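You operate a simulated robot arm through the tools that you are given. There is no shell and no other tool. Be economical: measure what you need, move in short steps, check, and stop when the job is done.

Carry out the task below with a simulated two-armed robot. There is one attempt and no reset: what you move stays moved.

TASK
Pack up: stow the hose, drain the tub and nest the empty basins.
Fine: Hose in its holder, purple basin into the blue one, dipper inside it; drain closed again.

Only the result counts: the job must be done as asked and must still hold three seconds after the hand-in. Knocking over, shifting, dropping, spilling or breaking anything else fails it.

THE ROBOT
Two 7-joint arms with two-finger parallel grippers on one trunk, on a base that drives. Base frame: it is fixed to the floor where the robot stands at the start and does not move with it; the origin is under the middle of the robot, x ahead of it, y to its left, z up. Readings come in cm, degrees, newtons and seconds.
The left shoulder is at the start at [7, 16.3, 129.5], the right one opposite. With the tool pointing down near the work surface each hand reaches from about 10 to 82 cm from the robot's upright axis, wherever it stands, measured 20 degrees to its own side. Places, roughly: basin [-225, -75, 75]; drum tap [80, -20, 110]; holder [80, -30, 80]; tub [60, -10, 80]. Payload 3.43 kg a hand.
Tool frame (each hand has its own): the origin (TCP) lies between the finger pads and is the grasp point; the fingertips stand 3.4 cm ahead of it; z points along the fingers, y is the line along which they close. The gripper opens to 12.8 cm. The fingers are 2.4 cm wide and 1.2 cm thick; the gripper's body (4.8 by 13 cm) begins 9.6 cm behind the TCP.
Orientation is that of the tool frame in the base frame, as a unit quaternion [x, y, z, w]. With the fingers straight down and closing along the base's y, the tool's x points along the base's -x, its y along +y and its z along -z.

THE INTERFACE
- The arms move only by the tool arm_command. It takes "left_rows", "right_rows" or both (then of equal length, played together; a hand with none holds still); each is a list of rows, each a list of 7 numbers: the shift along the base's x, y, z in cm, then the turn, a rotation vector about the base's x, y, z in degrees, then the opening, from 0 (shut) to 1 (fully open). In form: [[tx, ty, tz, ax, ay, az, jaw], ...]. A call has 1 to 12 rows; each row is the pose to reach, as a shift and turn from the pose commanded when the call began. Each row takes 0.2 s and may step no farther than 5 cm and 8.6 degrees from the row before; otherwise, or with a gripper value out of range, the whole call is refused. A pose out of reach is approached as far as the arm can. The call stops where the force on the tool passes 90 N (or 10 N more than at its start, if that is more) or the arm is blocked; 0.2 s more then pass. The fingers move at their own pace (about 15.3 cm/s each) and stop on an object; they squeeze with about 31 N. The grip force told is the motor's: it shows also when the fingers shut on nothing. Time passes only in rows, and 0.2 s behind the last, so rows that repeat a pose let the fingers close. The reply holds the time, the measured pose of the TCP, the force on the tool along the base axes, the opening and the grip force, in the units named above and with some noise, with the torque about the TCP (base axes, N m) and any sound that the robot's microphone picked up.
- Cameras (640 x 400 px; columns grow to the right, rows downward): "scene" is now at [12.46, -2.9, 150.46]; the picture's right is [-0.51, -0.86, 0.00], its down [-0.64, 0.38, -0.67] and it looks along [0.58, -0.35, -0.74] (base axes); focal length 214 px, centre (320, 200). "left" rides on the left gripper at [7.6, 1.1, -16] in its tool frame; the picture's right is [-0.15, 0.99, 0.00], its down [-0.88, -0.13, -0.46] and it looks along [-0.45, -0.07, 0.89] (tool axes); focal length 234 px, centre (320, 200). "right" rides on the right gripper at [7.6, -1.1, -16] in its tool frame; the picture's right is [0.15, 0.99, 0.00], its down [-0.88, 0.13, -0.46] and it looks along [-0.45, 0.07, 0.89] (tool axes); focal length 234 px, centre (320, 200). There is no depth. A picture from a camera that has moved, and an enlarged one, comes with that camera's place and axes in the base frame and with its lens. The place of the scene camera against the robot may be out by one fixed shift of up to 1.8 cm in any direction.
- grab_frame(camera): a new picture of that camera. No time passes.
- lift_body(by): slides the trunk up (or, below 0, down) by that many cm; the arms and the scene camera ride with it, the base frame stays. It gives what a move gives, with no picture.
- steer(legs): drives the robot by 1 to 6 legs, each [ahead, left, turn to the left] in cm, cm and degrees, along the robot's own axes; the way and the turn of a leg run together, so that a leg with both is an arc; at most 150 cm and 180 degrees a leg. The arms and the cameras ride along, it lands a little off, and it stops where it bumps. It gives what a move gives.
- pan_tilt(pan, tilt): turns the head with the scene camera to pan (to the left, within 86 degrees either way) and tilt (down, from -29 to 69), counted from straight ahead of the robot. It gives what a move gives.
- enlarge(camera, box): a new picture of the part [left, top, right, bottom] of that camera's present view, enlarged. No time passes.
- close_job(): hands the job in; it is judged then, once.

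Work in short steps. Places have to be worked out from the pictures, the camera data and where the tool is seen: move nearer, look again, correct. Check each grasp and each placing, and mend what went wrong. You have 120 turns and 100 pictures in all, those below and enlarged ones among them. Open the grippers and draw the arms clear of the work before you hand the job in, unless the task says otherwise; then end with one line.

The tools are called after "Call:" as name(argument=value, ...) on one line, values as JSON. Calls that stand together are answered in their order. arm_command: Moves the arms, as the interface text tells. Its arguments: {"type":"object","properties":{"left_rows":{"type":"array"},"right_rows":{"type":"array"}},"required":[]} The other tools are called the same way: lift_body (by) slides the trunk up or down; steer (legs) drives the base; pan_tilt (pan, tilt) turns the head that bears the scene camera; grab_frame (camera) takes a picture; enlarge (camera, box) takes an enlarged picture of a part of a camera's view; close_job () hands the job in.

At the start:

```text
t: 0.0
left_tool_pos: [51.53, 7.67, 113.21]
left_orientation: [-0.001, 1.0, 0.0, 0.0]
left_force: [0.4, 1.1, 0.0]
left_torque: [-0.01, -0.02, 0.01]
left_finger_gap: 12.81
left_finger_force: 0.1
right_tool_pos: [47.99, -39.84, 118.23]
right_orientation: [0.0, 1.0, 0.0, 0.0]
right_force: [-0.3, 0.5, 0.3]
right_torque: [-0.02, -0.06, 0.01]
right_finger_gap: 12.79
right_finger_force: 0.0
trunk travel left (down, up): [-77.5, 16.5]
robot x, y, heading: [0.2, 0.12, -0.0]
head pan, tilt: [-30.9, 47.7]
```

scene: 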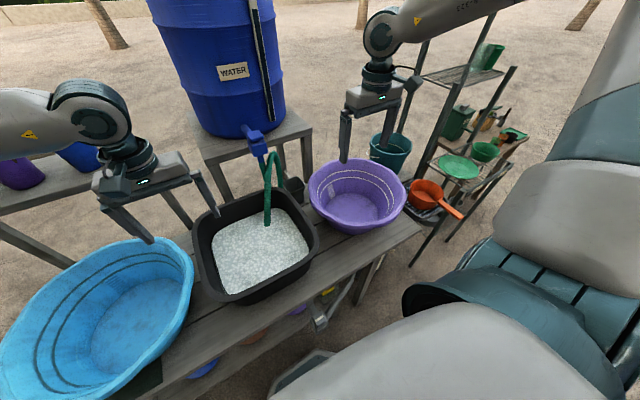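
right: 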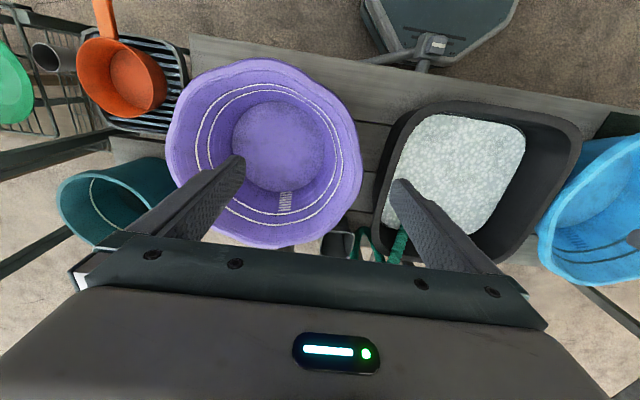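
left: 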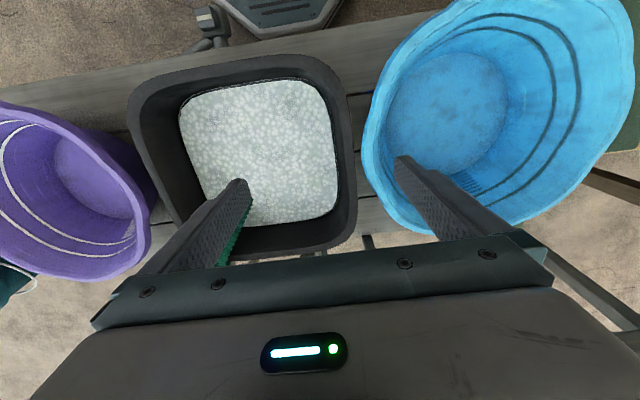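

The scene shows a tub of foamy water with a green hose, a purple basin, a blue basin and an orange dipper. I'll enlarge the areas around the tub, drain and hose first.

Call:
enlarge(camera="scene", box=[180, 100, 340, 200])

Call:
enlarge(camera="scene", box=[180, 260, 400, 400])

Call:
enlarge(camera="scene", box=[380, 60, 540, 260])

Call:
enlarge(camera="right", box=[320, 0, 560, 150])

```text
4.00 times, centred on (260, 150) of scene
camera zoom: at [12.46, -2.9, 150.46], right [-0.51, -0.86, 0.0], down [-0.64, 0.38, -0.67], along [0.58, -0.35, -0.74], focal length 858 px, centre (560, 400)
```

zoom: 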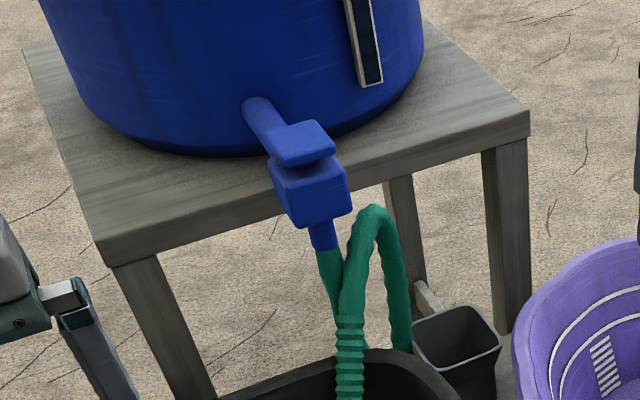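

```text
2.86 times, centred on (290, 330) of scene
camera zoom: at [12.46, -2.9, 150.46], right [-0.51, -0.86, 0.0], down [-0.64, 0.38, -0.67], along [0.58, -0.35, -0.74], focal length 613 px, centre (406, -171)
```

zoom: 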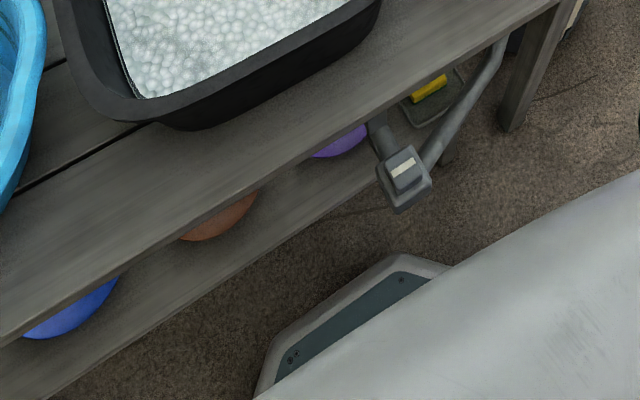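

```text
2.00 times, centred on (460, 160) of scene
camera zoom: at [12.46, -2.9, 150.46], right [-0.51, -0.86, 0.0], down [-0.64, 0.38, -0.67], along [0.58, -0.35, -0.74], focal length 429 px, centre (40, 280)
```

zoom: 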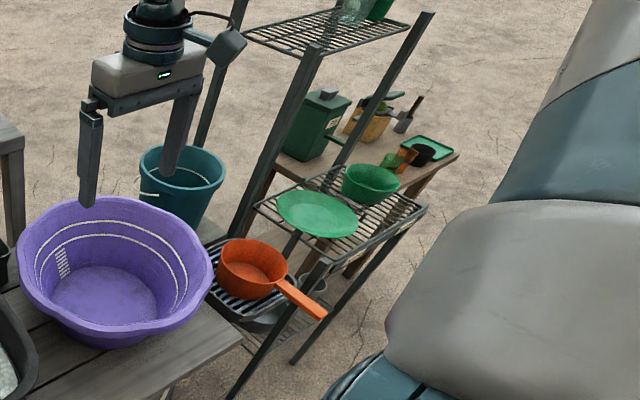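

```text
2.67 times, centred on (440, 75) of right
camera zoom: at [40.25, -40.79, 134.22], right [-0.15, 0.99, 0.0], down [0.88, 0.13, 0.46], along [0.45, 0.07, -0.89], focal length 624 px, centre (0, 533)
```

zoom: 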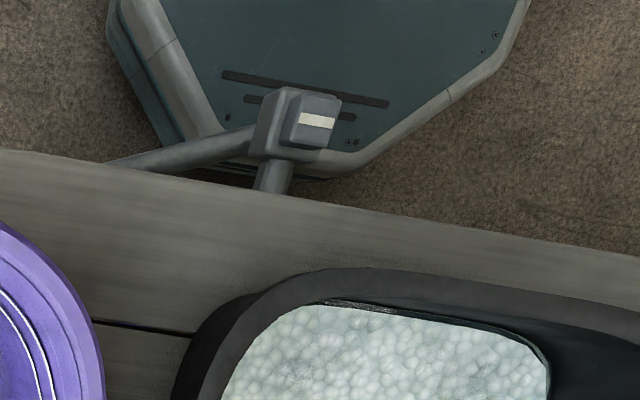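

The grey box at the front edge of the table with a white stripe looks like the drain valve. There may be another basin behind me, so I'll look round with the head.

Call:
pan_tilt(pan=-86, tilt=15)

Call:
grab_frame(camera="scene")

Call:
pan_tilt(pan=30, tilt=40)

Call:
grab_frame(camera="scene")

```text
t: 1.2
left_tool_pos: [51.69, 7.51, 113.31]
left_orientation: [-0.001, 1.0, 0.001, 0.0]
left_force: [-0.1, -0.3, 0.2]
left_torque: [-0.01, -0.01, -0.01]
left_finger_gap: 12.8
left_finger_force: 0.0
right_tool_pos: [47.83, -39.81, 118.24]
right_orientation: [0.0, 1.0, 0.0, 0.001]
right_force: [-1.0, 0.4, -0.2]
right_torque: [0.01, -0.04, 0.03]
right_finger_gap: 12.8
right_finger_force: 0.0
trunk travel left (down, up): [-77.5, 16.5]
robot x, y, heading: [0.14, -0.06, 0.1]
head pan, tilt: [-85.9, 15.0]
```

```text
92 pictures are left
camera scene: at [6.35, -8.16, 155.51], right [-1.0, -0.07, 0.0], down [-0.02, 0.26, -0.97], along [0.07, -0.96, -0.26], focal length 214 px, centre (320, 200)
```

scene: 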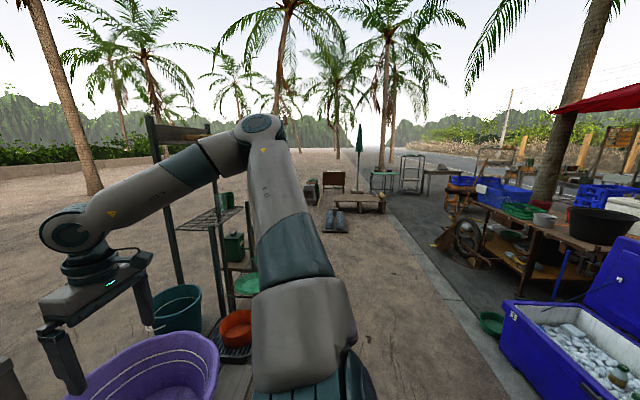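

```text
t: 3.2
left_tool_pos: [51.53, 7.62, 113.32]
left_orientation: [0.0, 1.0, 0.0, 0.0]
left_force: [0.2, 1.1, 0.2]
left_torque: [0.03, -0.02, -0.02]
left_finger_gap: 12.78
left_finger_force: 0.1
right_tool_pos: [47.84, -39.77, 118.2]
right_orientation: [0.0, 1.0, 0.001, 0.0]
right_force: [-0.2, -0.5, -0.4]
right_torque: [-0.01, -0.04, 0.0]
right_finger_gap: 12.81
right_finger_force: 0.0
trunk travel left (down, up): [-77.5, 16.5]
robot x, y, heading: [-0.04, -0.1, 0.1]
head pan, tilt: [30.0, 40.0]
```

```text
91 pictures are left
camera scene: at [13.04, 5.41, 151.56], right [0.5, -0.87, 0.0], down [-0.56, -0.32, -0.77], along [0.66, 0.38, -0.64], focal length 214 px, centre (320, 200)
```

scene: 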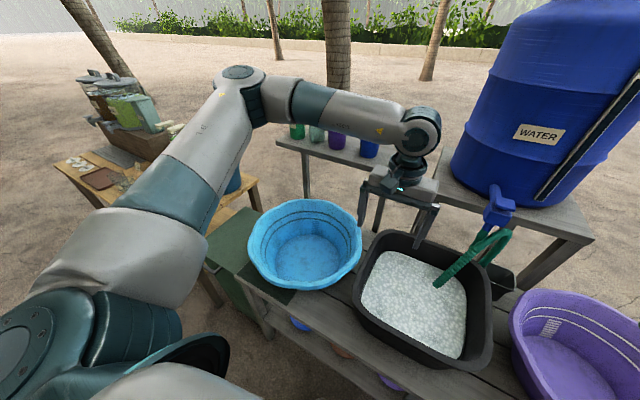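

The blue basin is at about [58, 38] and both basins are empty; the market table behind me isn't part of this. Now I'll look closely at the hose, holder and drain.

Call:
pan_tilt(pan=-15, tilt=45)

Call:
enlarge(camera="scene", box=[260, 80, 440, 200])

Call:
enlarge(camera="right", box=[300, 180, 460, 280])

Call:
grab_frame(camera="scene")

```text
t: 4.3
left_tool_pos: [51.53, 7.57, 113.32]
left_orientation: [0.0, 1.0, 0.0, 0.0]
left_force: [-0.3, 0.5, -0.2]
left_torque: [0.0, 0.01, -0.02]
left_finger_gap: 12.82
left_finger_force: 0.1
right_tool_pos: [47.83, -39.79, 118.26]
right_orientation: [0.0, 1.0, 0.001, 0.0]
right_force: [-0.5, -0.1, 0.1]
right_torque: [-0.01, -0.01, -0.02]
right_finger_gap: 12.82
right_finger_force: 0.1
trunk travel left (down, up): [-77.5, 16.5]
robot x, y, heading: [0.29, 0.1, 0.2]
head pan, tilt: [-15.0, 45.0]
```

```text
3.33 times, centred on (350, 140) of scene
camera zoom: at [13.53, -0.94, 150.84], right [-0.26, -0.97, 0.0], down [-0.68, 0.18, -0.71], along [0.68, -0.18, -0.71], focal length 715 px, centre (220, 400)
```

zoom: 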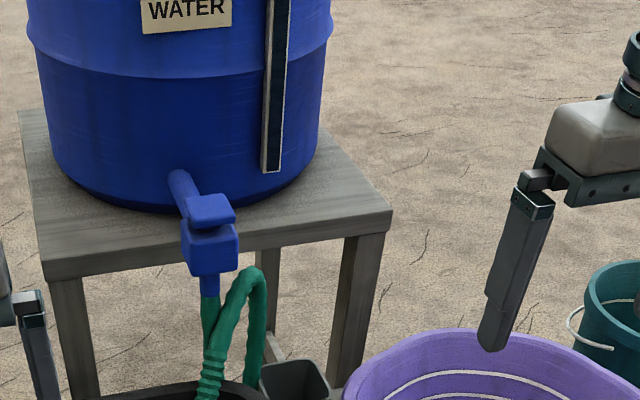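

```text
4.00 times, centred on (380, 230) of right
camera zoom: at [40.25, -40.79, 134.22], right [-0.15, 0.99, 0.0], down [0.88, 0.13, 0.46], along [0.45, 0.07, -0.89], focal length 937 px, centre (80, 80)
```

zoom: 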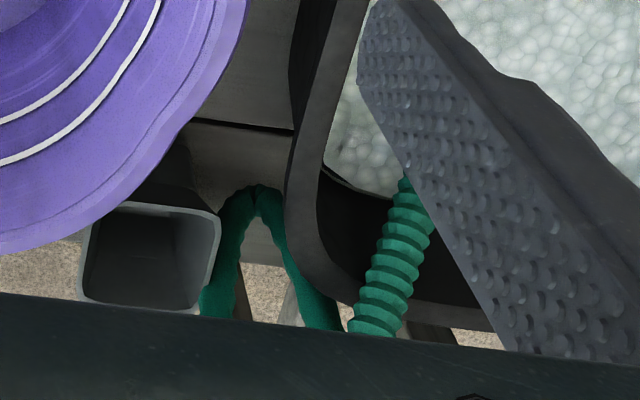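

```text
88 pictures are left
camera scene: at [13.53, -0.94, 150.84], right [-0.26, -0.97, 0.0], down [-0.68, 0.18, -0.71], along [0.68, -0.18, -0.71], focal length 214 px, centre (320, 200)
```

scene: 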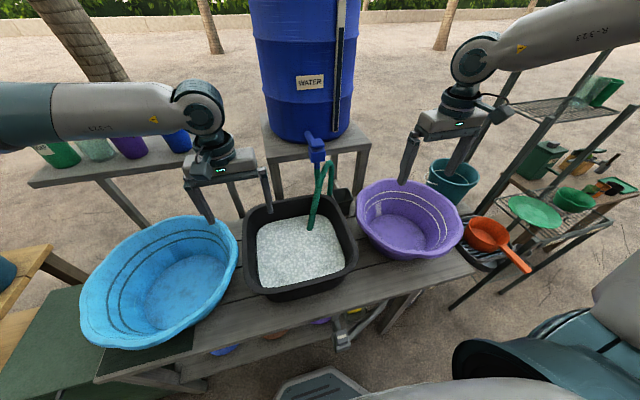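

The hose's ribbed end hangs into the tub near [70, -11, 77] and the holder cup is near [82, -30, 80]. I'll move the left arm aside, then bring the right hand nearer with the tool pitched forward for a better look.

Call:
arm_command(left_rows=[[0, 4, 0, 0, 0, 0, 1], [0, 8, 0, 0, 0, 0, 1], [0, 12, 0, 0, 0, 0, 1], [0, 16, 0, 0, 0, 0, 1], [0, 20, 0, 0, 0, 0, 1], [0, 24, 2, 0, 0, 0, 1], [0, 24, 2, 0, 0, 0, 1], [0, 24, 2, 0, 0, 0, 1]], right_rows=[[-1, 3, 0, 0, -6, 0, 1], [-2, 6, 0, 0, -12, 0, 1], [-3, 10, -1, 0, -18, 0, 1], [-4, 14, -2, 0, -24, 0, 1], [-4, 18, -4, 0, -30, 0, 1], [-4, 22, -6, 0, -36, 0, 1], [-4, 25, -8, 0, -43, 0, 1], [-4, 28, -10, 0, -50, 0, 1]])

Call:
grab_frame(camera="right")

Call:
grab_frame(camera="scene")

```text
t: 6.1
left_tool_pos: [51.55, 31.48, 115.26]
left_orientation: [-0.001, 1.0, 0.0, 0.0]
left_force: [0.0, -0.3, 0.0]
left_torque: [0.02, -0.01, 0.0]
left_finger_gap: 12.79
left_finger_force: 0.0
right_tool_pos: [55.09, -15.87, 111.43]
right_orientation: [0.0, 0.906, 0.002, 0.423]
right_force: [-0.4, -0.4, 0.5]
right_torque: [0.03, -0.02, 0.01]
right_finger_gap: 12.8
right_finger_force: 0.0
right hand out of reach, approached as far as the arm can: row 4, 5, 6, 7, 8
trunk travel left (down, up): [-77.5, 16.5]
robot x, y, heading: [0.17, -0.08, -0.1]
head pan, tilt: [-15.0, 45.0]
```

```text
87 pictures are left
camera right: at [37.94, -16.89, 115.89], right [-0.1, 0.99, -0.11], down [0.22, 0.13, 0.97], along [0.97, 0.07, -0.23], focal length 234 px, centre (320, 200)
```

right: 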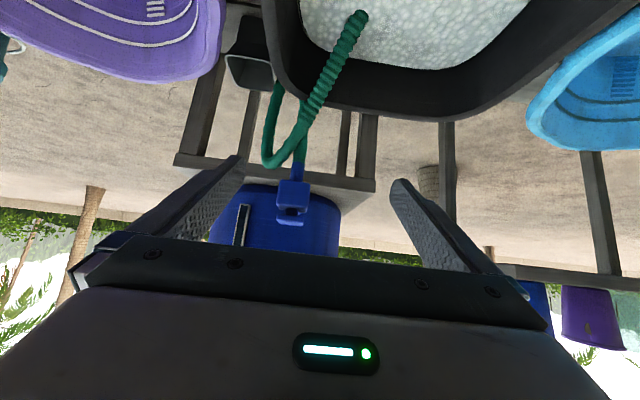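

```text
86 pictures are left
camera scene: at [13.51, -0.99, 150.84], right [-0.26, -0.97, 0.0], down [-0.68, 0.18, -0.71], along [0.68, -0.18, -0.71], focal length 214 px, centre (320, 200)
```

scene: 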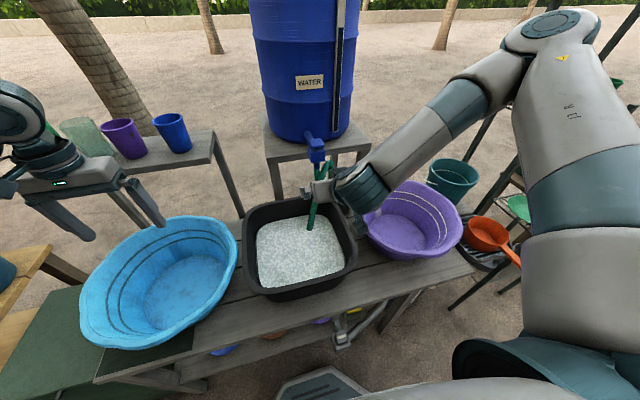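

The hose end slants from a tip at about [67, -12, 78] in the tub, over its back rim, to about [84, -18, 87], and the tap is at about [80, -19, 106]. I'll turn the right hand across the hose and go part of the way, checking which reference the shift uses.

Call:
arm_command(right_rows=[[3, 0, -1, 0.5, 3.5, -5, 1], [6, 0, -2, 1, 7, -10, 1], [9, 0, -3, 2, 11, -15, 1], [12, 0, -4, 2.8, 14.8, -20.8, 1], [12, 0, -4, 2.8, 14.8, -20.8, 1]])

Call:
grab_frame(camera="right")

```text
t: 7.3
left_tool_pos: [51.6, 31.63, 115.3]
left_orientation: [-0.001, 1.0, 0.0, -0.001]
left_force: [-0.6, 1.0, 0.7]
left_torque: [-0.05, -0.02, 0.03]
left_finger_gap: 12.79
left_finger_force: 0.1
right_tool_pos: [65.08, -20.92, 109.58]
right_orientation: [0.174, 0.938, -0.053, 0.296]
right_force: [-0.8, 0.5, -0.6]
right_torque: [-0.01, -0.03, -0.01]
right_finger_gap: 12.81
right_finger_force: 0.2
right hand out of reach, approached as far as the arm can: row 1, 2, 3, 4, 5
trunk travel left (down, up): [-77.5, 16.5]
robot x, y, heading: [0.23, -0.17, -0.2]
head pan, tilt: [-15.0, 45.0]
```

```text
85 pictures are left
camera right: at [50.31, -16.37, 118.48], right [0.24, 0.97, -0.08], down [0.48, -0.04, 0.88], along [0.85, -0.25, -0.47], focal length 234 px, centre (320, 200)
```

right: 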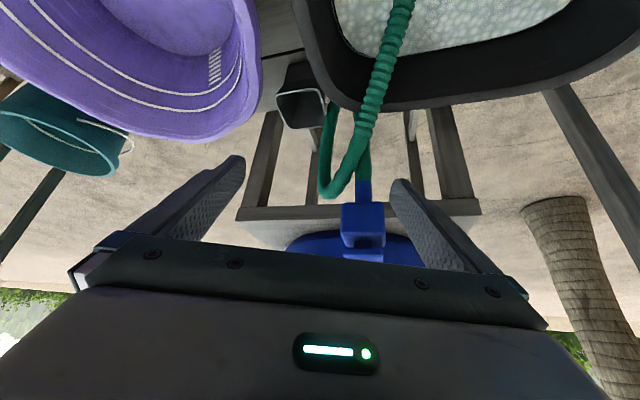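

The right arm can't quite reach here because the target is too far across the body. I'll shift the base left 20 cm and back a few centimetres so the hose lies on the right side.

Call:
steer(legs=[[-6, 20, 0]])

```text
t: 8.9
left_tool_pos: [45.58, 51.48, 115.27]
left_orientation: [-0.001, 1.0, 0.0, 0.0]
left_force: [-0.3, -0.1, 0.1]
left_torque: [-0.03, -0.02, -0.01]
left_finger_gap: 12.81
left_finger_force: 0.1
right_tool_pos: [59.08, -0.92, 109.67]
right_orientation: [0.173, 0.938, -0.053, 0.295]
right_force: [-0.6, 0.3, 0.4]
right_torque: [0.01, 0.06, 0.02]
right_finger_gap: 12.83
right_finger_force: 0.0
trunk travel left (down, up): [-77.5, 16.5]
robot x, y, heading: [-5.98, 20.34, 0.2]
head pan, tilt: [-15.0, 45.0]
```

Now I'll move the right hand toward the pre-grasp and see which reference the shift uses.

Call:
arm_command(right_rows=[[2, -3, -3, 0, 0, 0, 1], [5, -6, -6, 0, 0, 0, 1], [7, -8.5, -9, 0, 0, 0, 1], [9, -11, -11, 0, 0, 0, 1], [9, -11, -11, 0, 0, 0, 1]])

Call:
grab_frame(camera="right")

Call:
grab_frame(camera="scene")

```text
refused: row 2 steps farther than a row can; nothing moved
```

```text
84 pictures are left
camera right: at [44.32, 3.58, 118.4], right [0.24, 0.97, -0.08], down [0.48, -0.04, 0.88], along [0.85, -0.25, -0.47], focal length 234 px, centre (320, 200)
```

right: 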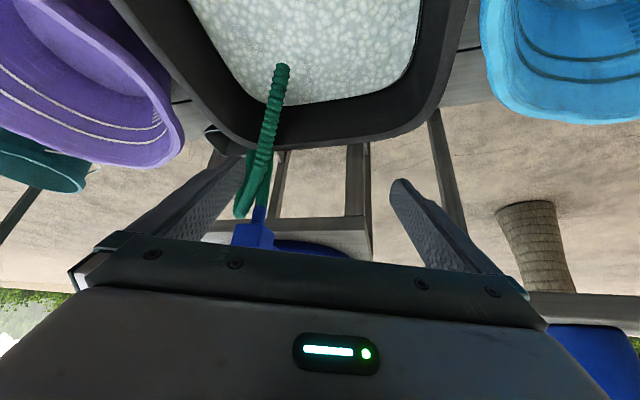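

```text
83 pictures are left
camera scene: at [7.51, 19.0, 150.83], right [-0.26, -0.97, 0.0], down [-0.68, 0.18, -0.71], along [0.68, -0.18, -0.71], focal length 214 px, centre (320, 200)
```

scene: 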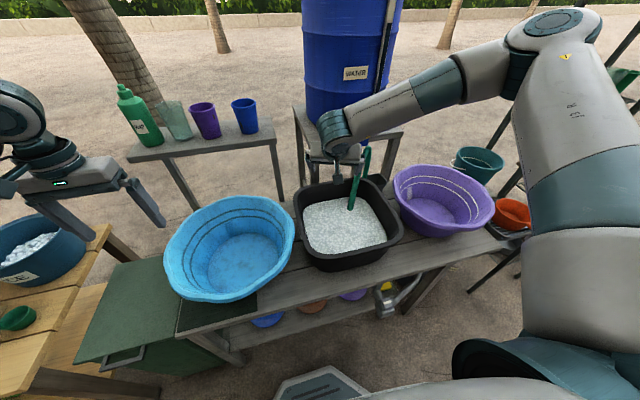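

Two right-camera views now triangulate the hose end well: tip (or waterline) at [66, -12, 79] and top of the ribs at [75, -18, 91]. I'll turn to meet it squarely and move toward a pre-grasp in smaller steps.

Call:
arm_command(right_rows=[[1, -2, -3, -0.7, -1.9, -2.4, 1], [2, -4, -6, -1.4, -3.7, -4.8, 1], [3, -6, -9, -2.1, -5.6, -7.2, 1], [4, -8, -12, -2.9, -7.4, -9.6, 1], [4, -8, -14, -3.6, -9.3, -12, 1], [4, -8, -14, -3.6, -9.3, -12, 1]])

Call:
grab_frame(camera="right")

```text
t: 10.3
left_tool_pos: [45.5, 51.73, 115.32]
left_orientation: [-0.001, 1.0, 0.0, 0.0]
left_force: [-0.4, -0.7, -1.3]
left_torque: [0.01, 0.0, 0.03]
left_finger_gap: 12.78
left_finger_force: 0.1
right_tool_pos: [60.75, -13.29, 100.99]
right_orientation: [0.265, 0.885, -0.099, 0.369]
right_force: [0.1, -1.0, 0.5]
right_torque: [0.01, 0.03, -0.01]
right_finger_gap: 12.81
right_finger_force: 0.2
right hand out of reach, approached as far as the arm can: row 1, 2, 3, 4, 5, 6
trunk travel left (down, up): [-77.5, 16.5]
robot x, y, heading: [-5.76, 20.11, 0.0]
head pan, tilt: [-15.0, 45.0]
```

```text
82 pictures are left
camera right: at [45.97, -5.18, 106.92], right [0.45, 0.89, -0.08], down [0.31, -0.07, 0.95], along [0.84, -0.45, -0.31], focal length 234 px, centre (320, 200)
```

right: 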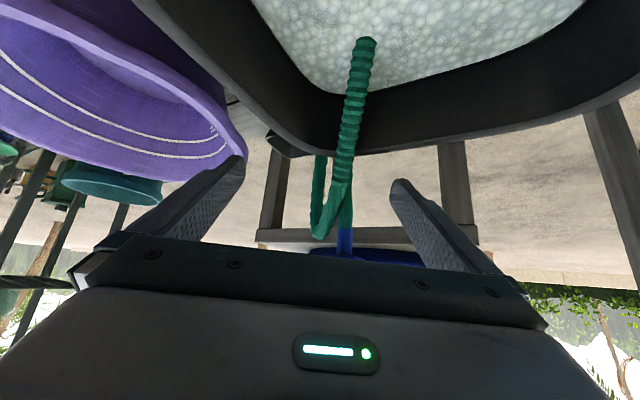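

The hand is aligned but short of its commanded spot, so the reference seems to be the commanded pose, not the measured one. I'll step the command outward.

Call:
arm_command(right_rows=[[3, -3, 0.5, 0, 0, 0, 1], [6, -6, 1, 0, 0, 0, 1], [6, -6, 1, 0, 0, 0, 1]])

```text
t: 11.2
left_tool_pos: [45.58, 51.62, 115.24]
left_orientation: [0.0, 1.0, 0.0, 0.0]
left_force: [0.6, -0.6, 0.1]
left_torque: [-0.02, -0.03, 0.02]
left_finger_gap: 12.8
left_finger_force: 0.1
right_tool_pos: [66.77, -19.36, 102.01]
right_orientation: [0.264, 0.886, -0.1, 0.369]
right_force: [-0.3, 0.8, -0.2]
right_torque: [-0.02, 0.03, -0.02]
right_finger_gap: 12.82
right_finger_force: 0.1
trunk travel left (down, up): [-77.5, 16.5]
robot x, y, heading: [-6.23, 20.07, -0.3]
head pan, tilt: [-15.0, 45.0]
```

Shifts are relative to the actual pose. Reach seems limited by the wrist when pitched this low, so I'll raise the hand, back the base off and lower the trunk to level the forearm.

Call:
arm_command(right_rows=[[-1, 2, 4, 0, 0, 0, 1], [-2, 3, 8, 0, 0, 0, 1], [-3, 4, 11, 0, 0, 0, 1], [-3, 4, 11, 0, 0, 0, 1]])

Call:
steer(legs=[[-10, 0, 0]])

Call:
lift_body(by=-15)

Call:
grab_frame(camera="right")

```text
t: 12.2
left_tool_pos: [45.63, 51.69, 115.22]
left_orientation: [-0.001, 1.0, 0.0, 0.001]
left_force: [-0.7, -1.1, 0.0]
left_torque: [-0.02, 0.03, 0.01]
left_finger_gap: 12.81
left_finger_force: 0.0
right_tool_pos: [63.62, -15.46, 112.86]
right_orientation: [0.265, 0.885, -0.101, 0.369]
right_force: [0.6, -0.8, 0.0]
right_torque: [0.02, 0.01, 0.01]
right_finger_gap: 12.8
right_finger_force: 0.1
trunk travel left (down, up): [-77.5, 16.5]
robot x, y, heading: [-6.38, 20.27, 0.2]
head pan, tilt: [-15.0, 45.0]
```

```text
t: 13.3
left_tool_pos: [35.8, 51.62, 115.3]
left_orientation: [0.0, 1.0, 0.001, -0.001]
left_force: [0.1, -0.3, -0.1]
left_torque: [-0.02, 0.02, -0.01]
left_finger_gap: 12.77
left_finger_force: 0.0
right_tool_pos: [53.81, -15.51, 112.89]
right_orientation: [0.265, 0.886, -0.099, 0.368]
right_force: [0.6, 0.3, -0.4]
right_torque: [0.01, -0.01, 0.02]
right_finger_gap: 12.82
right_finger_force: 0.1
trunk travel left (down, up): [-77.5, 16.5]
robot x, y, heading: [-15.84, 19.56, -0.2]
head pan, tilt: [-15.0, 45.0]
```

```text
t: 15.1
left_tool_pos: [35.64, 51.58, 100.36]
left_orientation: [-0.001, 1.0, 0.0, -0.001]
left_force: [0.1, 0.7, -0.5]
left_torque: [0.02, 0.01, 0.03]
left_finger_gap: 12.79
left_finger_force: 0.2
right_tool_pos: [53.73, -15.61, 97.92]
right_orientation: [0.265, 0.885, -0.1, 0.369]
right_force: [-0.3, -0.2, 0.6]
right_torque: [0.01, -0.02, -0.02]
right_finger_gap: 12.8
right_finger_force: 0.2
trunk travel left (down, up): [-62.5, 31.5]
robot x, y, heading: [-15.9, 19.94, 0.1]
head pan, tilt: [-15.0, 45.0]
```

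```text
81 pictures are left
camera right: at [38.97, -7.46, 103.96], right [0.45, 0.89, -0.08], down [0.31, -0.07, 0.95], along [0.84, -0.45, -0.31], focal length 234 px, centre (320, 200)
```

right: 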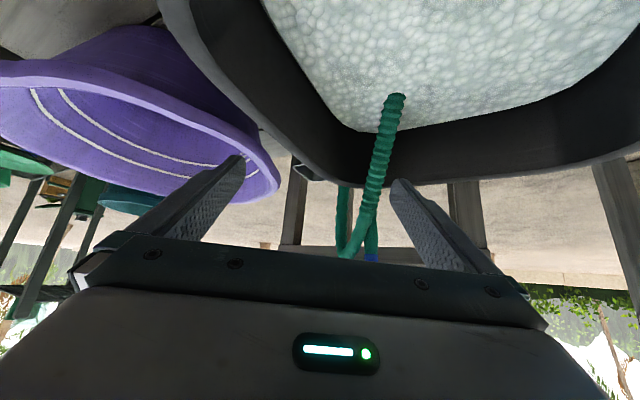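

The tip is reconfirmed at [66.5, -12, 79] and the fingers are square to the hose. I'll move via the pre-grasp to the hose with fingers open, then check.

Call:
arm_command(right_rows=[[4, 1.1, -2, 0, 0, 0, 1], [8, 2.2, -4, 0, 0, 0, 1], [12.5, 3.4, -6.2, 0, 0, 0, 1], [14.1, 2.4, -8.1, 0, 0, 0, 1], [15.7, 1.4, -10, 0, 0, 0, 1], [17.3, 0.4, -11.9, 0, 0, 0, 1], [17.3, 0.4, -11.9, 0, 0, 0, 1]])

Call:
grab_frame(camera="right")

Call:
grab_frame(camera="scene")

```text
refused: row 3 steps farther than a row can; nothing moved
```

```text
80 pictures are left
camera right: at [38.97, -7.46, 103.96], right [0.45, 0.89, -0.08], down [0.31, -0.07, 0.95], along [0.84, -0.45, -0.31], focal length 234 px, centre (320, 200)
```

right: 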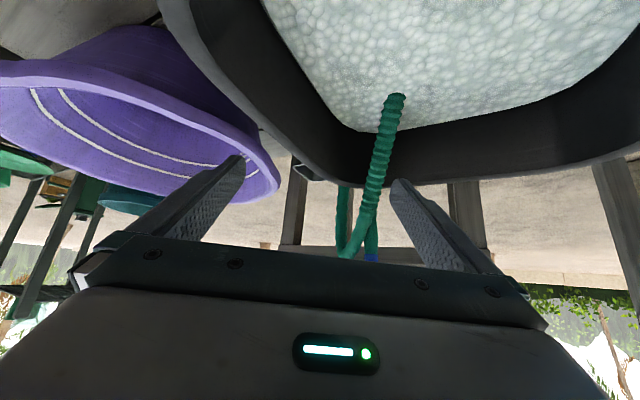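

```text
79 pictures are left
camera scene: at [-2.52, 19.14, 135.85], right [-0.26, -0.97, 0.0], down [-0.68, 0.18, -0.71], along [0.68, -0.18, -0.71], focal length 214 px, centre (320, 200)
```

scene: 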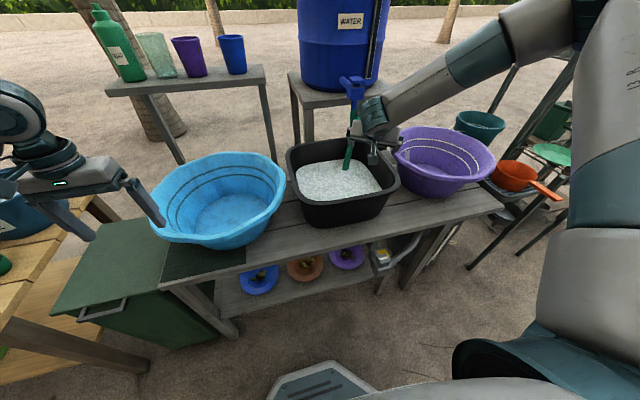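

One row was too long, so I'm resending the same path with shorter steps.

Call:
arm_command(right_rows=[[3.3, 1, -1.6, 0, 0, 0, 1], [6.6, 2, -3.2, 0, 0, 0, 1], [9.9, 2.8, -4.8, 0, 0, 0, 1], [12.5, 3.4, -6.2, 0, 0, 0, 1], [14.1, 2.4, -8.1, 0, 0, 0, 1], [15.7, 1.4, -10, 0, 0, 0, 1], [17.3, 0.4, -11.9, 0, 0, 0, 1], [17.3, 0.4, -11.9, 0, 0, 0, 1]])

Call:
grab_frame(camera="right")

```text
t: 16.9
left_tool_pos: [35.64, 51.69, 100.27]
left_orientation: [0.0, 1.0, 0.0, 0.0]
left_force: [-0.8, 0.3, 0.1]
left_torque: [-0.01, 0.03, -0.02]
left_finger_gap: 12.81
left_finger_force: 0.0
right_tool_pos: [63.93, -19.08, 91.85]
right_orientation: [0.264, 0.885, -0.099, 0.369]
right_force: [0.7, -0.6, 0.0]
right_torque: [0.01, -0.02, 0.04]
right_finger_gap: 12.78
right_finger_force: 0.1
right hand out of reach, approached as far as the arm can: row 3, 4, 5, 6, 7, 8
trunk travel left (down, up): [-62.5, 31.5]
robot x, y, heading: [-16.15, 20.37, 0.3]
head pan, tilt: [-15.0, 45.0]
```

```text
78 pictures are left
camera right: at [49.2, -10.9, 97.78], right [0.45, 0.89, -0.08], down [0.31, -0.07, 0.95], along [0.84, -0.45, -0.31], focal length 234 px, centre (320, 200)
```

right: 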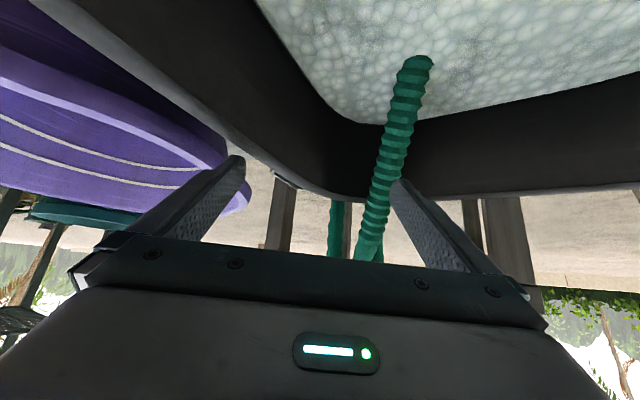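

Now it's too far and too much across. I'll lift the hand, then drive left and ahead so the hose is straight along the arm's outward direction.

Call:
arm_command(right_rows=[[-3, 1, 4, 0, 0, 0, 1], [-6, 2, 7, 0, 0, 0, 1], [-9, 3, 10, 0, 0, 0, 1], [-9, 3, 10, 0, 0, 0, 1]])

Call:
steer(legs=[[0, 20, 0], [14, 0, 0]])

Call:
grab_frame(camera="scene")

```text
refused: row 1 steps farther than a row can; nothing moved
```

```text
t: 17.9
left_tool_pos: [35.88, 56.1, 100.16]
left_orientation: [0.003, 1.0, 0.0, 0.0]
left_force: [1.1, -1.0, -0.8]
left_torque: [-0.04, 0.02, 0.0]
left_finger_gap: 12.81
left_finger_force: 0.0
right_tool_pos: [63.76, -17.18, 91.99]
right_orientation: [0.275, 0.877, -0.121, 0.374]
right_force: [0.1, -0.4, 0.0]
right_torque: [-0.02, 0.0, -0.03]
right_finger_gap: 12.79
right_finger_force: 0.0
trunk travel left (down, up): [-62.5, 31.5]
robot x, y, heading: [-16.15, 24.7, -0.3]
head pan, tilt: [-15.0, 45.0]
stopped in leg 1: the force on the tool passed its limit (the readings are from after the stop); the commanded pose is now the measured one
```

```text
77 pictures are left
camera scene: at [-2.35, 23.89, 135.82], right [-0.27, -0.96, 0.0], down [-0.68, 0.19, -0.71], along [0.68, -0.19, -0.71], focal length 214 px, centre (320, 200)
```

scene: 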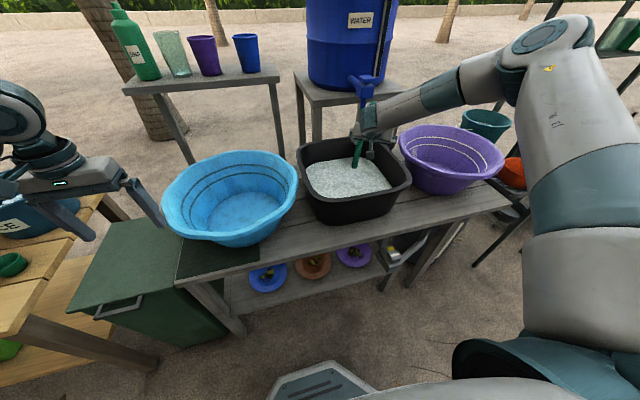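

I shouldn't have chained the drive to the arm move: the arm move was refused and the drive pushed the hand into something. I'll look at what it touched.

Call:
grab_frame(camera="right")

Call:
enlarge(camera="scene", box=[280, 60, 440, 220])

```text
76 pictures are left
camera right: at [49.38, -8.35, 97.64], right [0.48, 0.87, -0.11], down [0.31, -0.05, 0.95], along [0.82, -0.49, -0.29], focal length 234 px, centre (320, 200)
```

right: 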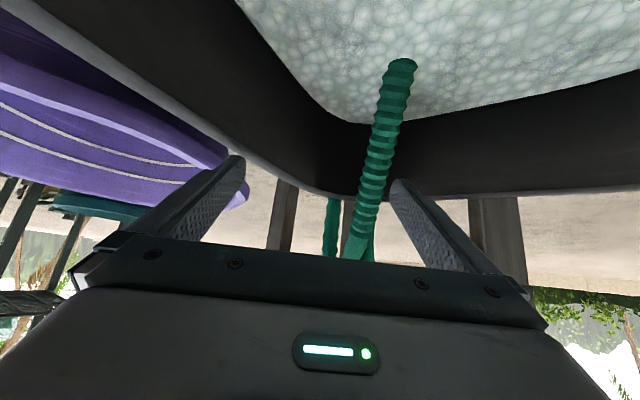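

```text
2.50 times, centred on (360, 140) of scene
camera zoom: at [-2.35, 23.89, 135.82], right [-0.27, -0.96, 0.0], down [-0.68, 0.19, -0.71], along [0.68, -0.19, -0.71], focal length 536 px, centre (220, 350)
```

zoom: 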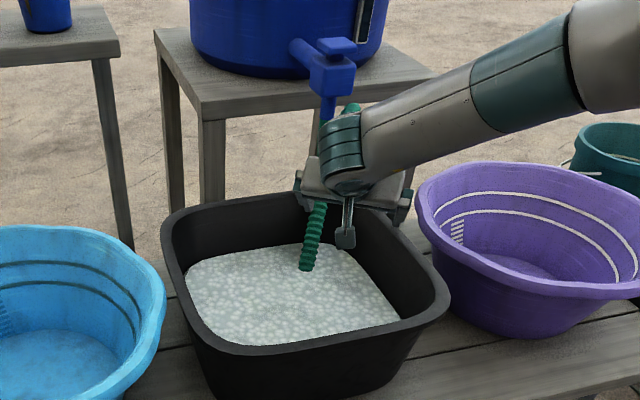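

Nothing seems to have moved; the outer finger is right at the tub rim. I'll lift the hand straight up and clear.

Call:
arm_command(right_rows=[[0, 0, 3, 0, 0, 0, 1], [0, 0, 6, 0, 0, 0, 1], [-2, 1, 9, 0, 0, 0, 1], [-5, 2, 11, 0, 0, 0, 1], [-8, 3, 13, 0, 0, 0, 1], [-8, 3, 13, 0, 0, 0, 1]])

```text
t: 19.2
left_tool_pos: [35.88, 56.18, 100.27]
left_orientation: [0.004, 1.0, 0.0, 0.0]
left_force: [-0.8, -1.1, -0.1]
left_torque: [0.05, 0.02, 0.01]
left_finger_gap: 12.8
left_finger_force: 0.0
right_tool_pos: [55.8, -14.15, 105.11]
right_orientation: [0.275, 0.877, -0.121, 0.374]
right_force: [0.7, -0.6, 0.5]
right_torque: [-0.02, -0.02, 0.01]
right_finger_gap: 12.78
right_finger_force: 0.2
trunk travel left (down, up): [-62.5, 31.5]
robot x, y, heading: [-16.21, 25.21, -0.6]
head pan, tilt: [-15.0, 45.0]
```

The hand is clear at z = 105 over the tub. Now I'll drive left 15 cm, then ahead 13 cm.

Call:
steer(legs=[[0, 15, 0], [13, 0, 0]])

```text
t: 21.5
left_tool_pos: [49.0, 71.27, 100.29]
left_orientation: [0.002, 1.0, 0.0, 0.001]
left_force: [-0.7, 0.5, 0.3]
left_torque: [0.02, 0.01, 0.02]
left_finger_gap: 12.79
left_finger_force: 0.1
right_tool_pos: [68.94, 1.1, 105.2]
right_orientation: [0.275, 0.877, -0.121, 0.375]
right_force: [0.8, 0.6, 0.5]
right_torque: [0.0, -0.02, 0.01]
right_finger_gap: 12.8
right_finger_force: 0.2
trunk travel left (down, up): [-62.5, 31.5]
robot x, y, heading: [-3.01, 40.11, -0.4]
head pan, tilt: [-15.0, 45.0]
```

Now I'll go to the pre-grasp at about [65.7, -11.4, 92.2].

Call:
arm_command(right_rows=[[-1, -2.5, -2.6, 0, 0, 0, 1], [-2, -5, -5.2, 0, 0, 0, 1], [-3, -7.5, -7.8, 0, 0, 0, 1], [-3.2, -10, -10.4, 0, 0, 0, 1], [-3.2, -12.5, -13, 0, 0, 0, 1], [-3.2, -12.5, -13, 0, 0, 0, 1]])

Call:
grab_frame(camera="right")

```text
t: 22.9
left_tool_pos: [48.99, 71.36, 100.4]
left_orientation: [0.003, 1.0, -0.001, 0.001]
left_force: [-0.2, 0.3, -0.1]
left_torque: [-0.02, 0.0, -0.01]
left_finger_gap: 12.82
left_finger_force: 0.0
right_tool_pos: [65.81, -11.35, 92.37]
right_orientation: [0.274, 0.877, -0.121, 0.375]
right_force: [0.2, 0.0, 0.2]
right_torque: [0.05, -0.04, 0.02]
right_finger_gap: 12.78
right_finger_force: 0.1
trunk travel left (down, up): [-62.5, 31.5]
robot x, y, heading: [-2.86, 39.73, -0.5]
head pan, tilt: [-15.0, 45.0]
```

```text
74 pictures are left
camera right: at [51.39, -2.55, 97.82], right [0.48, 0.87, -0.11], down [0.31, -0.05, 0.95], along [0.82, -0.49, -0.29], focal length 234 px, centre (320, 200)
```

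right: 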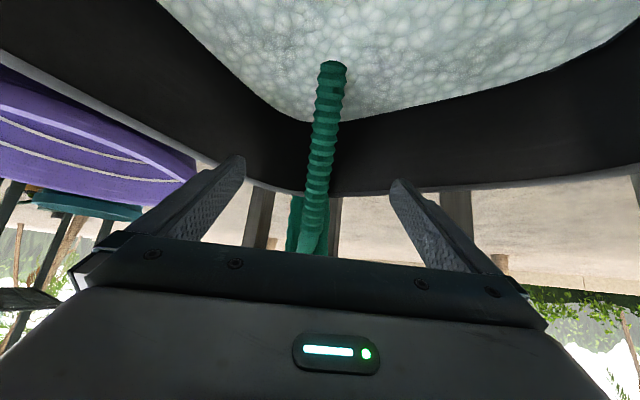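

The hose is centred between the fingers. I'll advance 8.5 cm along the fingers and close.

Call:
arm_command(right_rows=[[1.8, -1.3, -2.1, 0, 0, 0, 1], [3.5, -2.5, -4.1, 0, 0, 0, 1], [5, -3.5, -5.8, 0, 0, 0, 1], [5, -3.5, -5.8, 0, 0, 0, 0.6], [5, -3.5, -5.8, 0, 0, 0, 0.3], [5, -3.5, -5.8, 0, 0, 0, 0], [5, -3.5, -5.8, 0, 0, 0, 0], [5, -3.5, -5.8, 0, 0, 0, 0]])

Call:
grab_frame(camera="right")

```text
t: 23.7
left_tool_pos: [47.65, 71.75, 100.95]
left_orientation: [0.005, 1.0, -0.003, 0.007]
left_force: [0.0, -0.5, -0.4]
left_torque: [0.04, -0.01, -0.03]
left_finger_gap: 12.81
left_finger_force: 0.0
right_tool_pos: [68.86, -13.04, 88.88]
right_orientation: [0.271, 0.877, -0.112, 0.382]
right_force: [-67.7, 23.1, 56.2]
right_torque: [2.68, -2.75, 4.34]
right_finger_gap: 11.72
right_finger_force: 0.0
trunk travel left (down, up): [-62.5, 31.5]
robot x, y, heading: [-3.35, 40.16, -0.8]
head pan, tilt: [-15.0, 45.0]
stopped in row 3 (right hand): the force on the tool passed its limit (the readings are from after the stop); the commanded pose is now the measured one
```

```text
73 pictures are left
camera right: at [54.17, -4.56, 94.26], right [0.47, 0.88, -0.1], down [0.29, -0.05, 0.96], along [0.83, -0.48, -0.28], focal length 234 px, centre (320, 200)
```

right: 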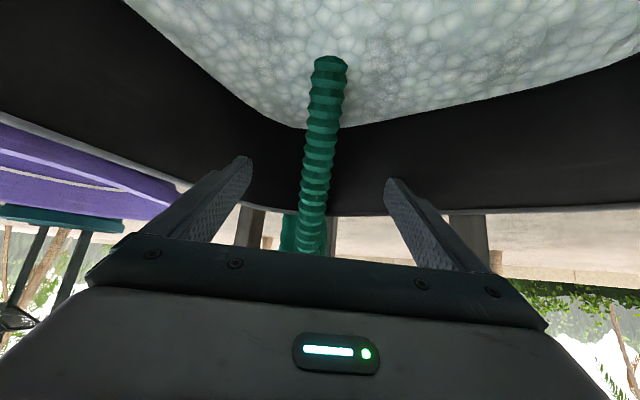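

The left-hand fingertip met the tub's back rim. I'll back off 2 cm, narrow the fingers to about 5 cm, then advance between the rim and the hose and close.

Call:
arm_command(right_rows=[[-1.2, 0.9, 1.4, 0, 0, 0, 1], [-1.8, 1.2, 2.1, 0, 0, 0, 0.4], [-1.8, 1.2, 2.1, 0, 0, 0, 0.4], [-1.8, 1.2, 2.1, 0, 0, 0, 0.4]])

Call:
grab_frame(camera="right")

```text
t: 24.7
left_tool_pos: [48.88, 71.31, 100.2]
left_orientation: [0.003, 1.0, 0.0, 0.0]
left_force: [0.5, 0.1, -0.2]
left_torque: [-0.01, -0.02, 0.03]
left_finger_gap: 12.78
left_finger_force: 0.0
right_tool_pos: [68.33, -12.57, 89.17]
right_orientation: [0.271, 0.88, -0.114, 0.372]
right_force: [-0.3, -0.8, -0.5]
right_torque: [-0.02, 0.01, 0.0]
right_finger_gap: 5.11
right_finger_force: 0.0
trunk travel left (down, up): [-62.5, 31.5]
robot x, y, heading: [-2.97, 39.98, -0.6]
head pan, tilt: [-15.0, 45.0]
```

```text
72 pictures are left
camera right: at [53.76, -4.04, 94.81], right [0.47, 0.88, -0.11], down [0.31, -0.05, 0.95], along [0.83, -0.48, -0.3], focal length 234 px, centre (320, 200)
```

right: 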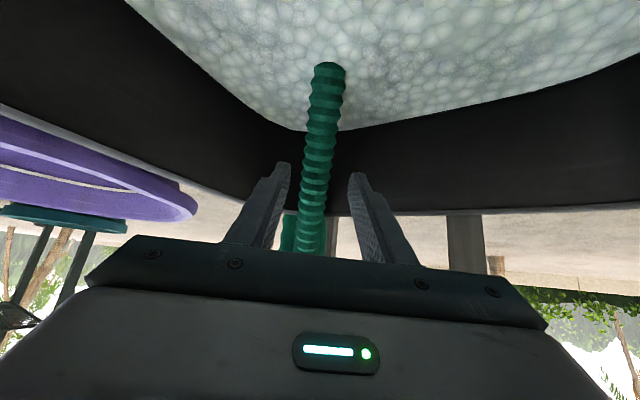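

The hose is centred in the narrowed gap. I'll advance about 3.8 cm gently and close.

Call:
arm_command(right_rows=[[0.8, -0.6, -0.9, 0, 0, 0, 0.4], [1.5, -1.1, -1.8, 0, 0, 0, 0.4], [2.2, -1.6, -2.6, 0, 0, 0, 0.4], [2.2, -1.6, -2.6, 0, 0, 0, 0.2], [2.2, -1.6, -2.6, 0, 0, 0, 0], [2.2, -1.6, -2.6, 0, 0, 0, 0], [2.2, -1.6, -2.6, 0, 0, 0, 0]])

Call:
grab_frame(camera="right")

```text
t: 26.3
left_tool_pos: [48.93, 71.34, 100.25]
left_orientation: [0.003, 1.0, 0.0, 0.001]
left_force: [-0.2, -0.5, 0.1]
left_torque: [-0.01, 0.02, 0.01]
left_finger_gap: 12.79
left_finger_force: 0.0
right_tool_pos: [70.38, -14.3, 86.74]
right_orientation: [0.271, 0.879, -0.116, 0.374]
right_force: [-1.6, -2.9, 0.5]
right_torque: [-0.08, 0.03, -0.01]
right_finger_gap: 2.74
right_finger_force: 30.4
trunk travel left (down, up): [-62.5, 31.5]
robot x, y, heading: [-2.92, 39.79, -0.0]
head pan, tilt: [-15.0, 45.0]
```

```text
71 pictures are left
camera right: at [55.86, -5.7, 92.3], right [0.47, 0.87, -0.11], down [0.31, -0.05, 0.95], along [0.83, -0.48, -0.29], focal length 234 px, centre (320, 200)
```

right: 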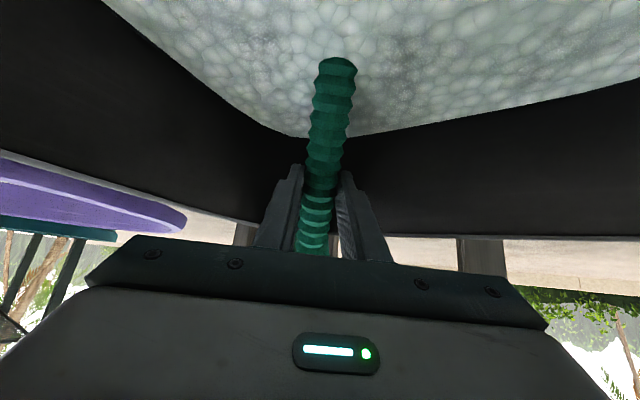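

Gripped the hose (2.7 cm, 30 N). I'll lift it 12 cm slowly and check.

Call:
arm_command(right_rows=[[-0.5, 0, 2, 0, 0, 0, 0], [-1, 0, 4, 0, 0, 0, 0], [-1.5, 0, 6, 0, 0, 0, 0], [-2, 0, 8, 0, 0, 0, 0], [-2, 0, 10, 0, 0, 0, 0], [-2, 0, 12, 0, 0, 0, 0], [-2, 0, 12, 0, 0, 0, 0]])

Call:
grab_frame(camera="right")

Call:
grab_frame(camera="scene")

```text
t: 27.9
left_tool_pos: [48.88, 71.34, 100.26]
left_orientation: [0.002, 1.0, -0.001, 0.0]
left_force: [0.1, -0.1, 0.2]
left_torque: [-0.02, 0.01, 0.01]
left_finger_gap: 12.81
left_finger_force: 0.1
right_tool_pos: [68.5, -14.39, 98.53]
right_orientation: [0.271, 0.88, -0.115, 0.372]
right_force: [-0.6, 0.0, -1.7]
right_torque: [-0.04, -0.03, -0.02]
right_finger_gap: 2.71
right_finger_force: 31.0
trunk travel left (down, up): [-62.5, 31.5]
robot x, y, heading: [-3.03, 40.13, -0.6]
head pan, tilt: [-15.0, 45.0]
```

```text
70 pictures are left
camera right: at [54.01, -5.71, 104.28], right [0.47, 0.88, -0.11], down [0.31, -0.05, 0.95], along [0.83, -0.48, -0.3], focal length 234 px, centre (320, 200)
```

right: 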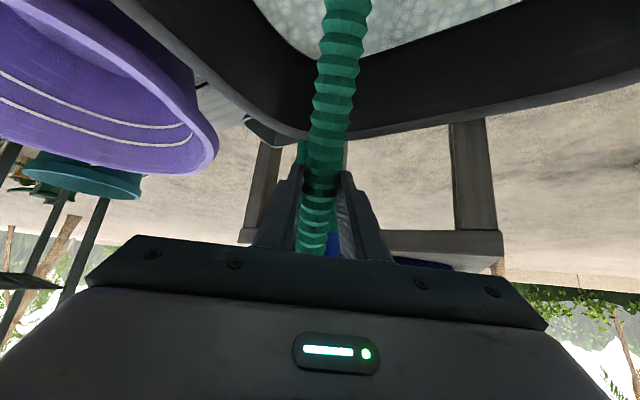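

```text
69 pictures are left
camera scene: at [10.59, 39.06, 135.83], right [-0.26, -0.96, 0.0], down [-0.68, 0.19, -0.71], along [0.68, -0.19, -0.71], focal length 214 px, centre (320, 200)
```

scene: 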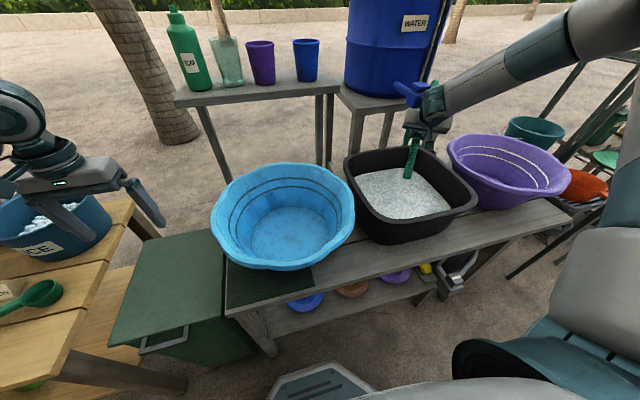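

The hose follows the hand. I'll zoom in to find its tip.

Call:
enlarge(camera="scene", box=[350, 70, 470, 220])

```text
2.67 times, centred on (410, 145) of scene
camera zoom: at [10.59, 39.06, 135.83], right [-0.26, -0.96, 0.0], down [-0.68, 0.19, -0.71], along [0.68, -0.19, -0.71], focal length 572 px, centre (80, 347)
```

zoom: 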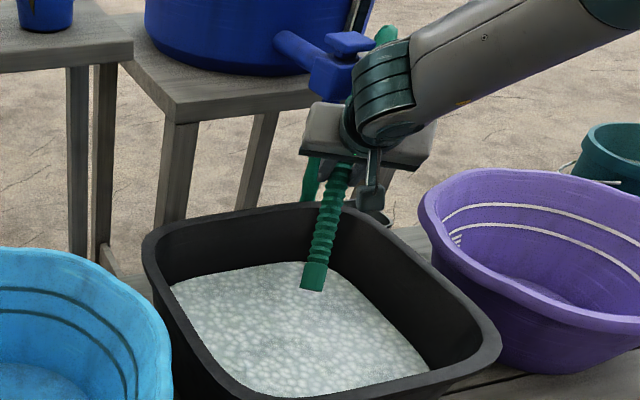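

The tip is free of the water, about 15 cm below the grip. To place it in the holder I want the tool pointing straight ahead, clear of the tap, so I'll turn the yaw back to zero while raising, then shift the robot right.

Call:
arm_command(right_rows=[[-1, 2, 2, 0, 0, 6, 0], [-2, 4, 4, 0, 0, 12, 0], [-3, 6, 6, 0, 0, 18, 0], [-4, 8, 7, 0, 0, 24, 0], [-4, 10, 8, 0, 0, 29, 0], [-4, 12, 8, 0, 0, 33, 0], [-4, 12, 8, 0, 0, 33, 0]])

```text
t: 29.5
left_tool_pos: [48.84, 71.48, 100.32]
left_orientation: [0.003, 1.0, 0.0, 0.0]
left_force: [0.2, 0.7, -0.1]
left_torque: [0.0, 0.01, 0.0]
left_finger_gap: 12.82
left_finger_force: 0.0
right_tool_pos: [64.41, -2.26, 106.68]
right_orientation: [0.009, 0.92, -0.004, 0.391]
right_force: [0.1, 1.2, -1.5]
right_torque: [0.01, -0.07, 0.03]
right_finger_gap: 2.69
right_finger_force: 31.1
trunk travel left (down, up): [-62.5, 31.5]
robot x, y, heading: [-2.91, 40.22, -0.3]
head pan, tilt: [-15.0, 45.0]
```

Yaw is zero now. I'll drive right 20 cm with the hand riding along over the tub.

Call:
steer(legs=[[0, -18, 0]])

Call:
arm_command(left_rows=[[0, 1, 3, 0, 0, 0, 1], [0, 2, 6, 0, 0, 0, 1], [0, 3, 9, 0, 0, 0, 1], [0, 4, 12, 0, 0, 0, 1], [0, 4, 12, 0, 0, 0, 1]], right_rows=[[0, 3, 0, 0, 0, 0, 0], [0, 6, 0, 0, -3, 0, 0], [0, 9, 0, 0, -6, 0, 0], [0, 12, 0, 0, -9, 0, 0], [0, 12, 0, 0, -9, 0, 0]])

```text
t: 31.0
left_tool_pos: [48.79, 53.4, 100.33]
left_orientation: [0.003, 1.0, -0.001, 0.001]
left_force: [0.2, 0.8, -0.1]
left_torque: [0.0, -0.01, -0.01]
left_finger_gap: 12.8
left_finger_force: 0.1
right_tool_pos: [64.27, -20.33, 106.6]
right_orientation: [0.009, 0.92, -0.004, 0.391]
right_force: [0.0, -1.1, -2.0]
right_torque: [-0.03, -0.01, 0.02]
right_finger_gap: 2.74
right_finger_force: 31.0
trunk travel left (down, up): [-62.5, 31.5]
robot x, y, heading: [-3.3, 22.05, -0.6]
head pan, tilt: [-15.0, 45.0]
```

```text
t: 32.2
left_tool_pos: [48.7, 57.32, 112.23]
left_orientation: [0.002, 1.0, 0.0, 0.001]
left_force: [0.5, 0.7, 0.1]
left_torque: [0.05, 0.0, 0.02]
left_finger_gap: 12.82
left_finger_force: 0.0
right_tool_pos: [64.31, -8.35, 106.74]
right_orientation: [0.01, 0.887, -0.003, 0.462]
right_force: [0.0, 0.8, -2.3]
right_torque: [0.0, -0.07, 0.01]
right_finger_gap: 2.7
right_finger_force: 30.7
trunk travel left (down, up): [-62.5, 31.5]
robot x, y, heading: [-3.39, 21.82, -0.3]
head pan, tilt: [-15.0, 45.0]
```

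Good. I'll drive right another 22 cm and take views of the hose and the holder.

Call:
steer(legs=[[0, -21, 0]])

Call:
grab_frame(camera="right")

Call:
grab_frame(camera="scene")

```text
t: 33.8
left_tool_pos: [48.45, 36.71, 112.25]
left_orientation: [0.002, 1.0, 0.001, 0.0]
left_force: [-0.4, -0.6, -0.2]
left_torque: [0.01, 0.0, 0.0]
left_finger_gap: 12.8
left_finger_force: 0.0
right_tool_pos: [64.13, -28.89, 106.66]
right_orientation: [0.01, 0.887, -0.003, 0.462]
right_force: [0.3, -0.7, -2.2]
right_torque: [-0.01, -0.03, -0.03]
right_finger_gap: 2.73
right_finger_force: 31.3
trunk travel left (down, up): [-62.5, 31.5]
robot x, y, heading: [-3.3, 1.37, -0.2]
head pan, tilt: [-15.0, 45.0]
```

```text
67 pictures are left
camera right: at [46.71, -29.62, 109.72], right [-0.07, 0.99, -0.12], down [0.13, 0.12, 0.98], along [0.99, 0.05, -0.14], focal length 234 px, centre (320, 200)
```

right: 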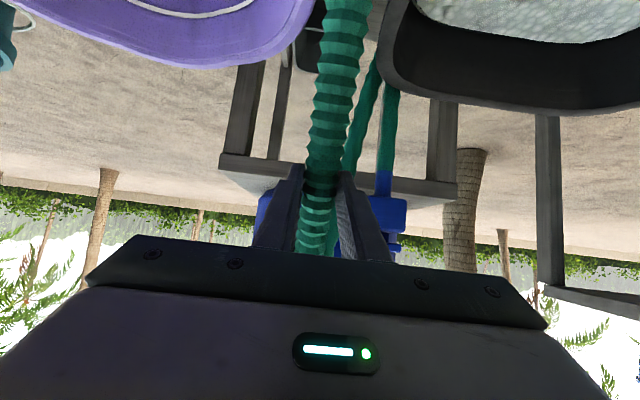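

```text
66 pictures are left
camera scene: at [10.32, 0.33, 135.83], right [-0.26, -0.96, 0.0], down [-0.68, 0.19, -0.71], along [0.68, -0.19, -0.71], focal length 214 px, centre (320, 200)
```

scene: 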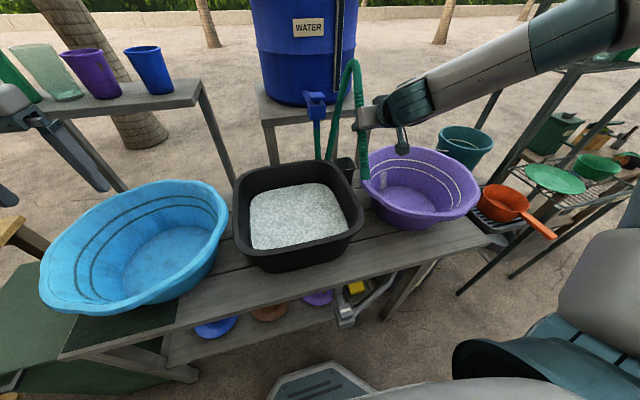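

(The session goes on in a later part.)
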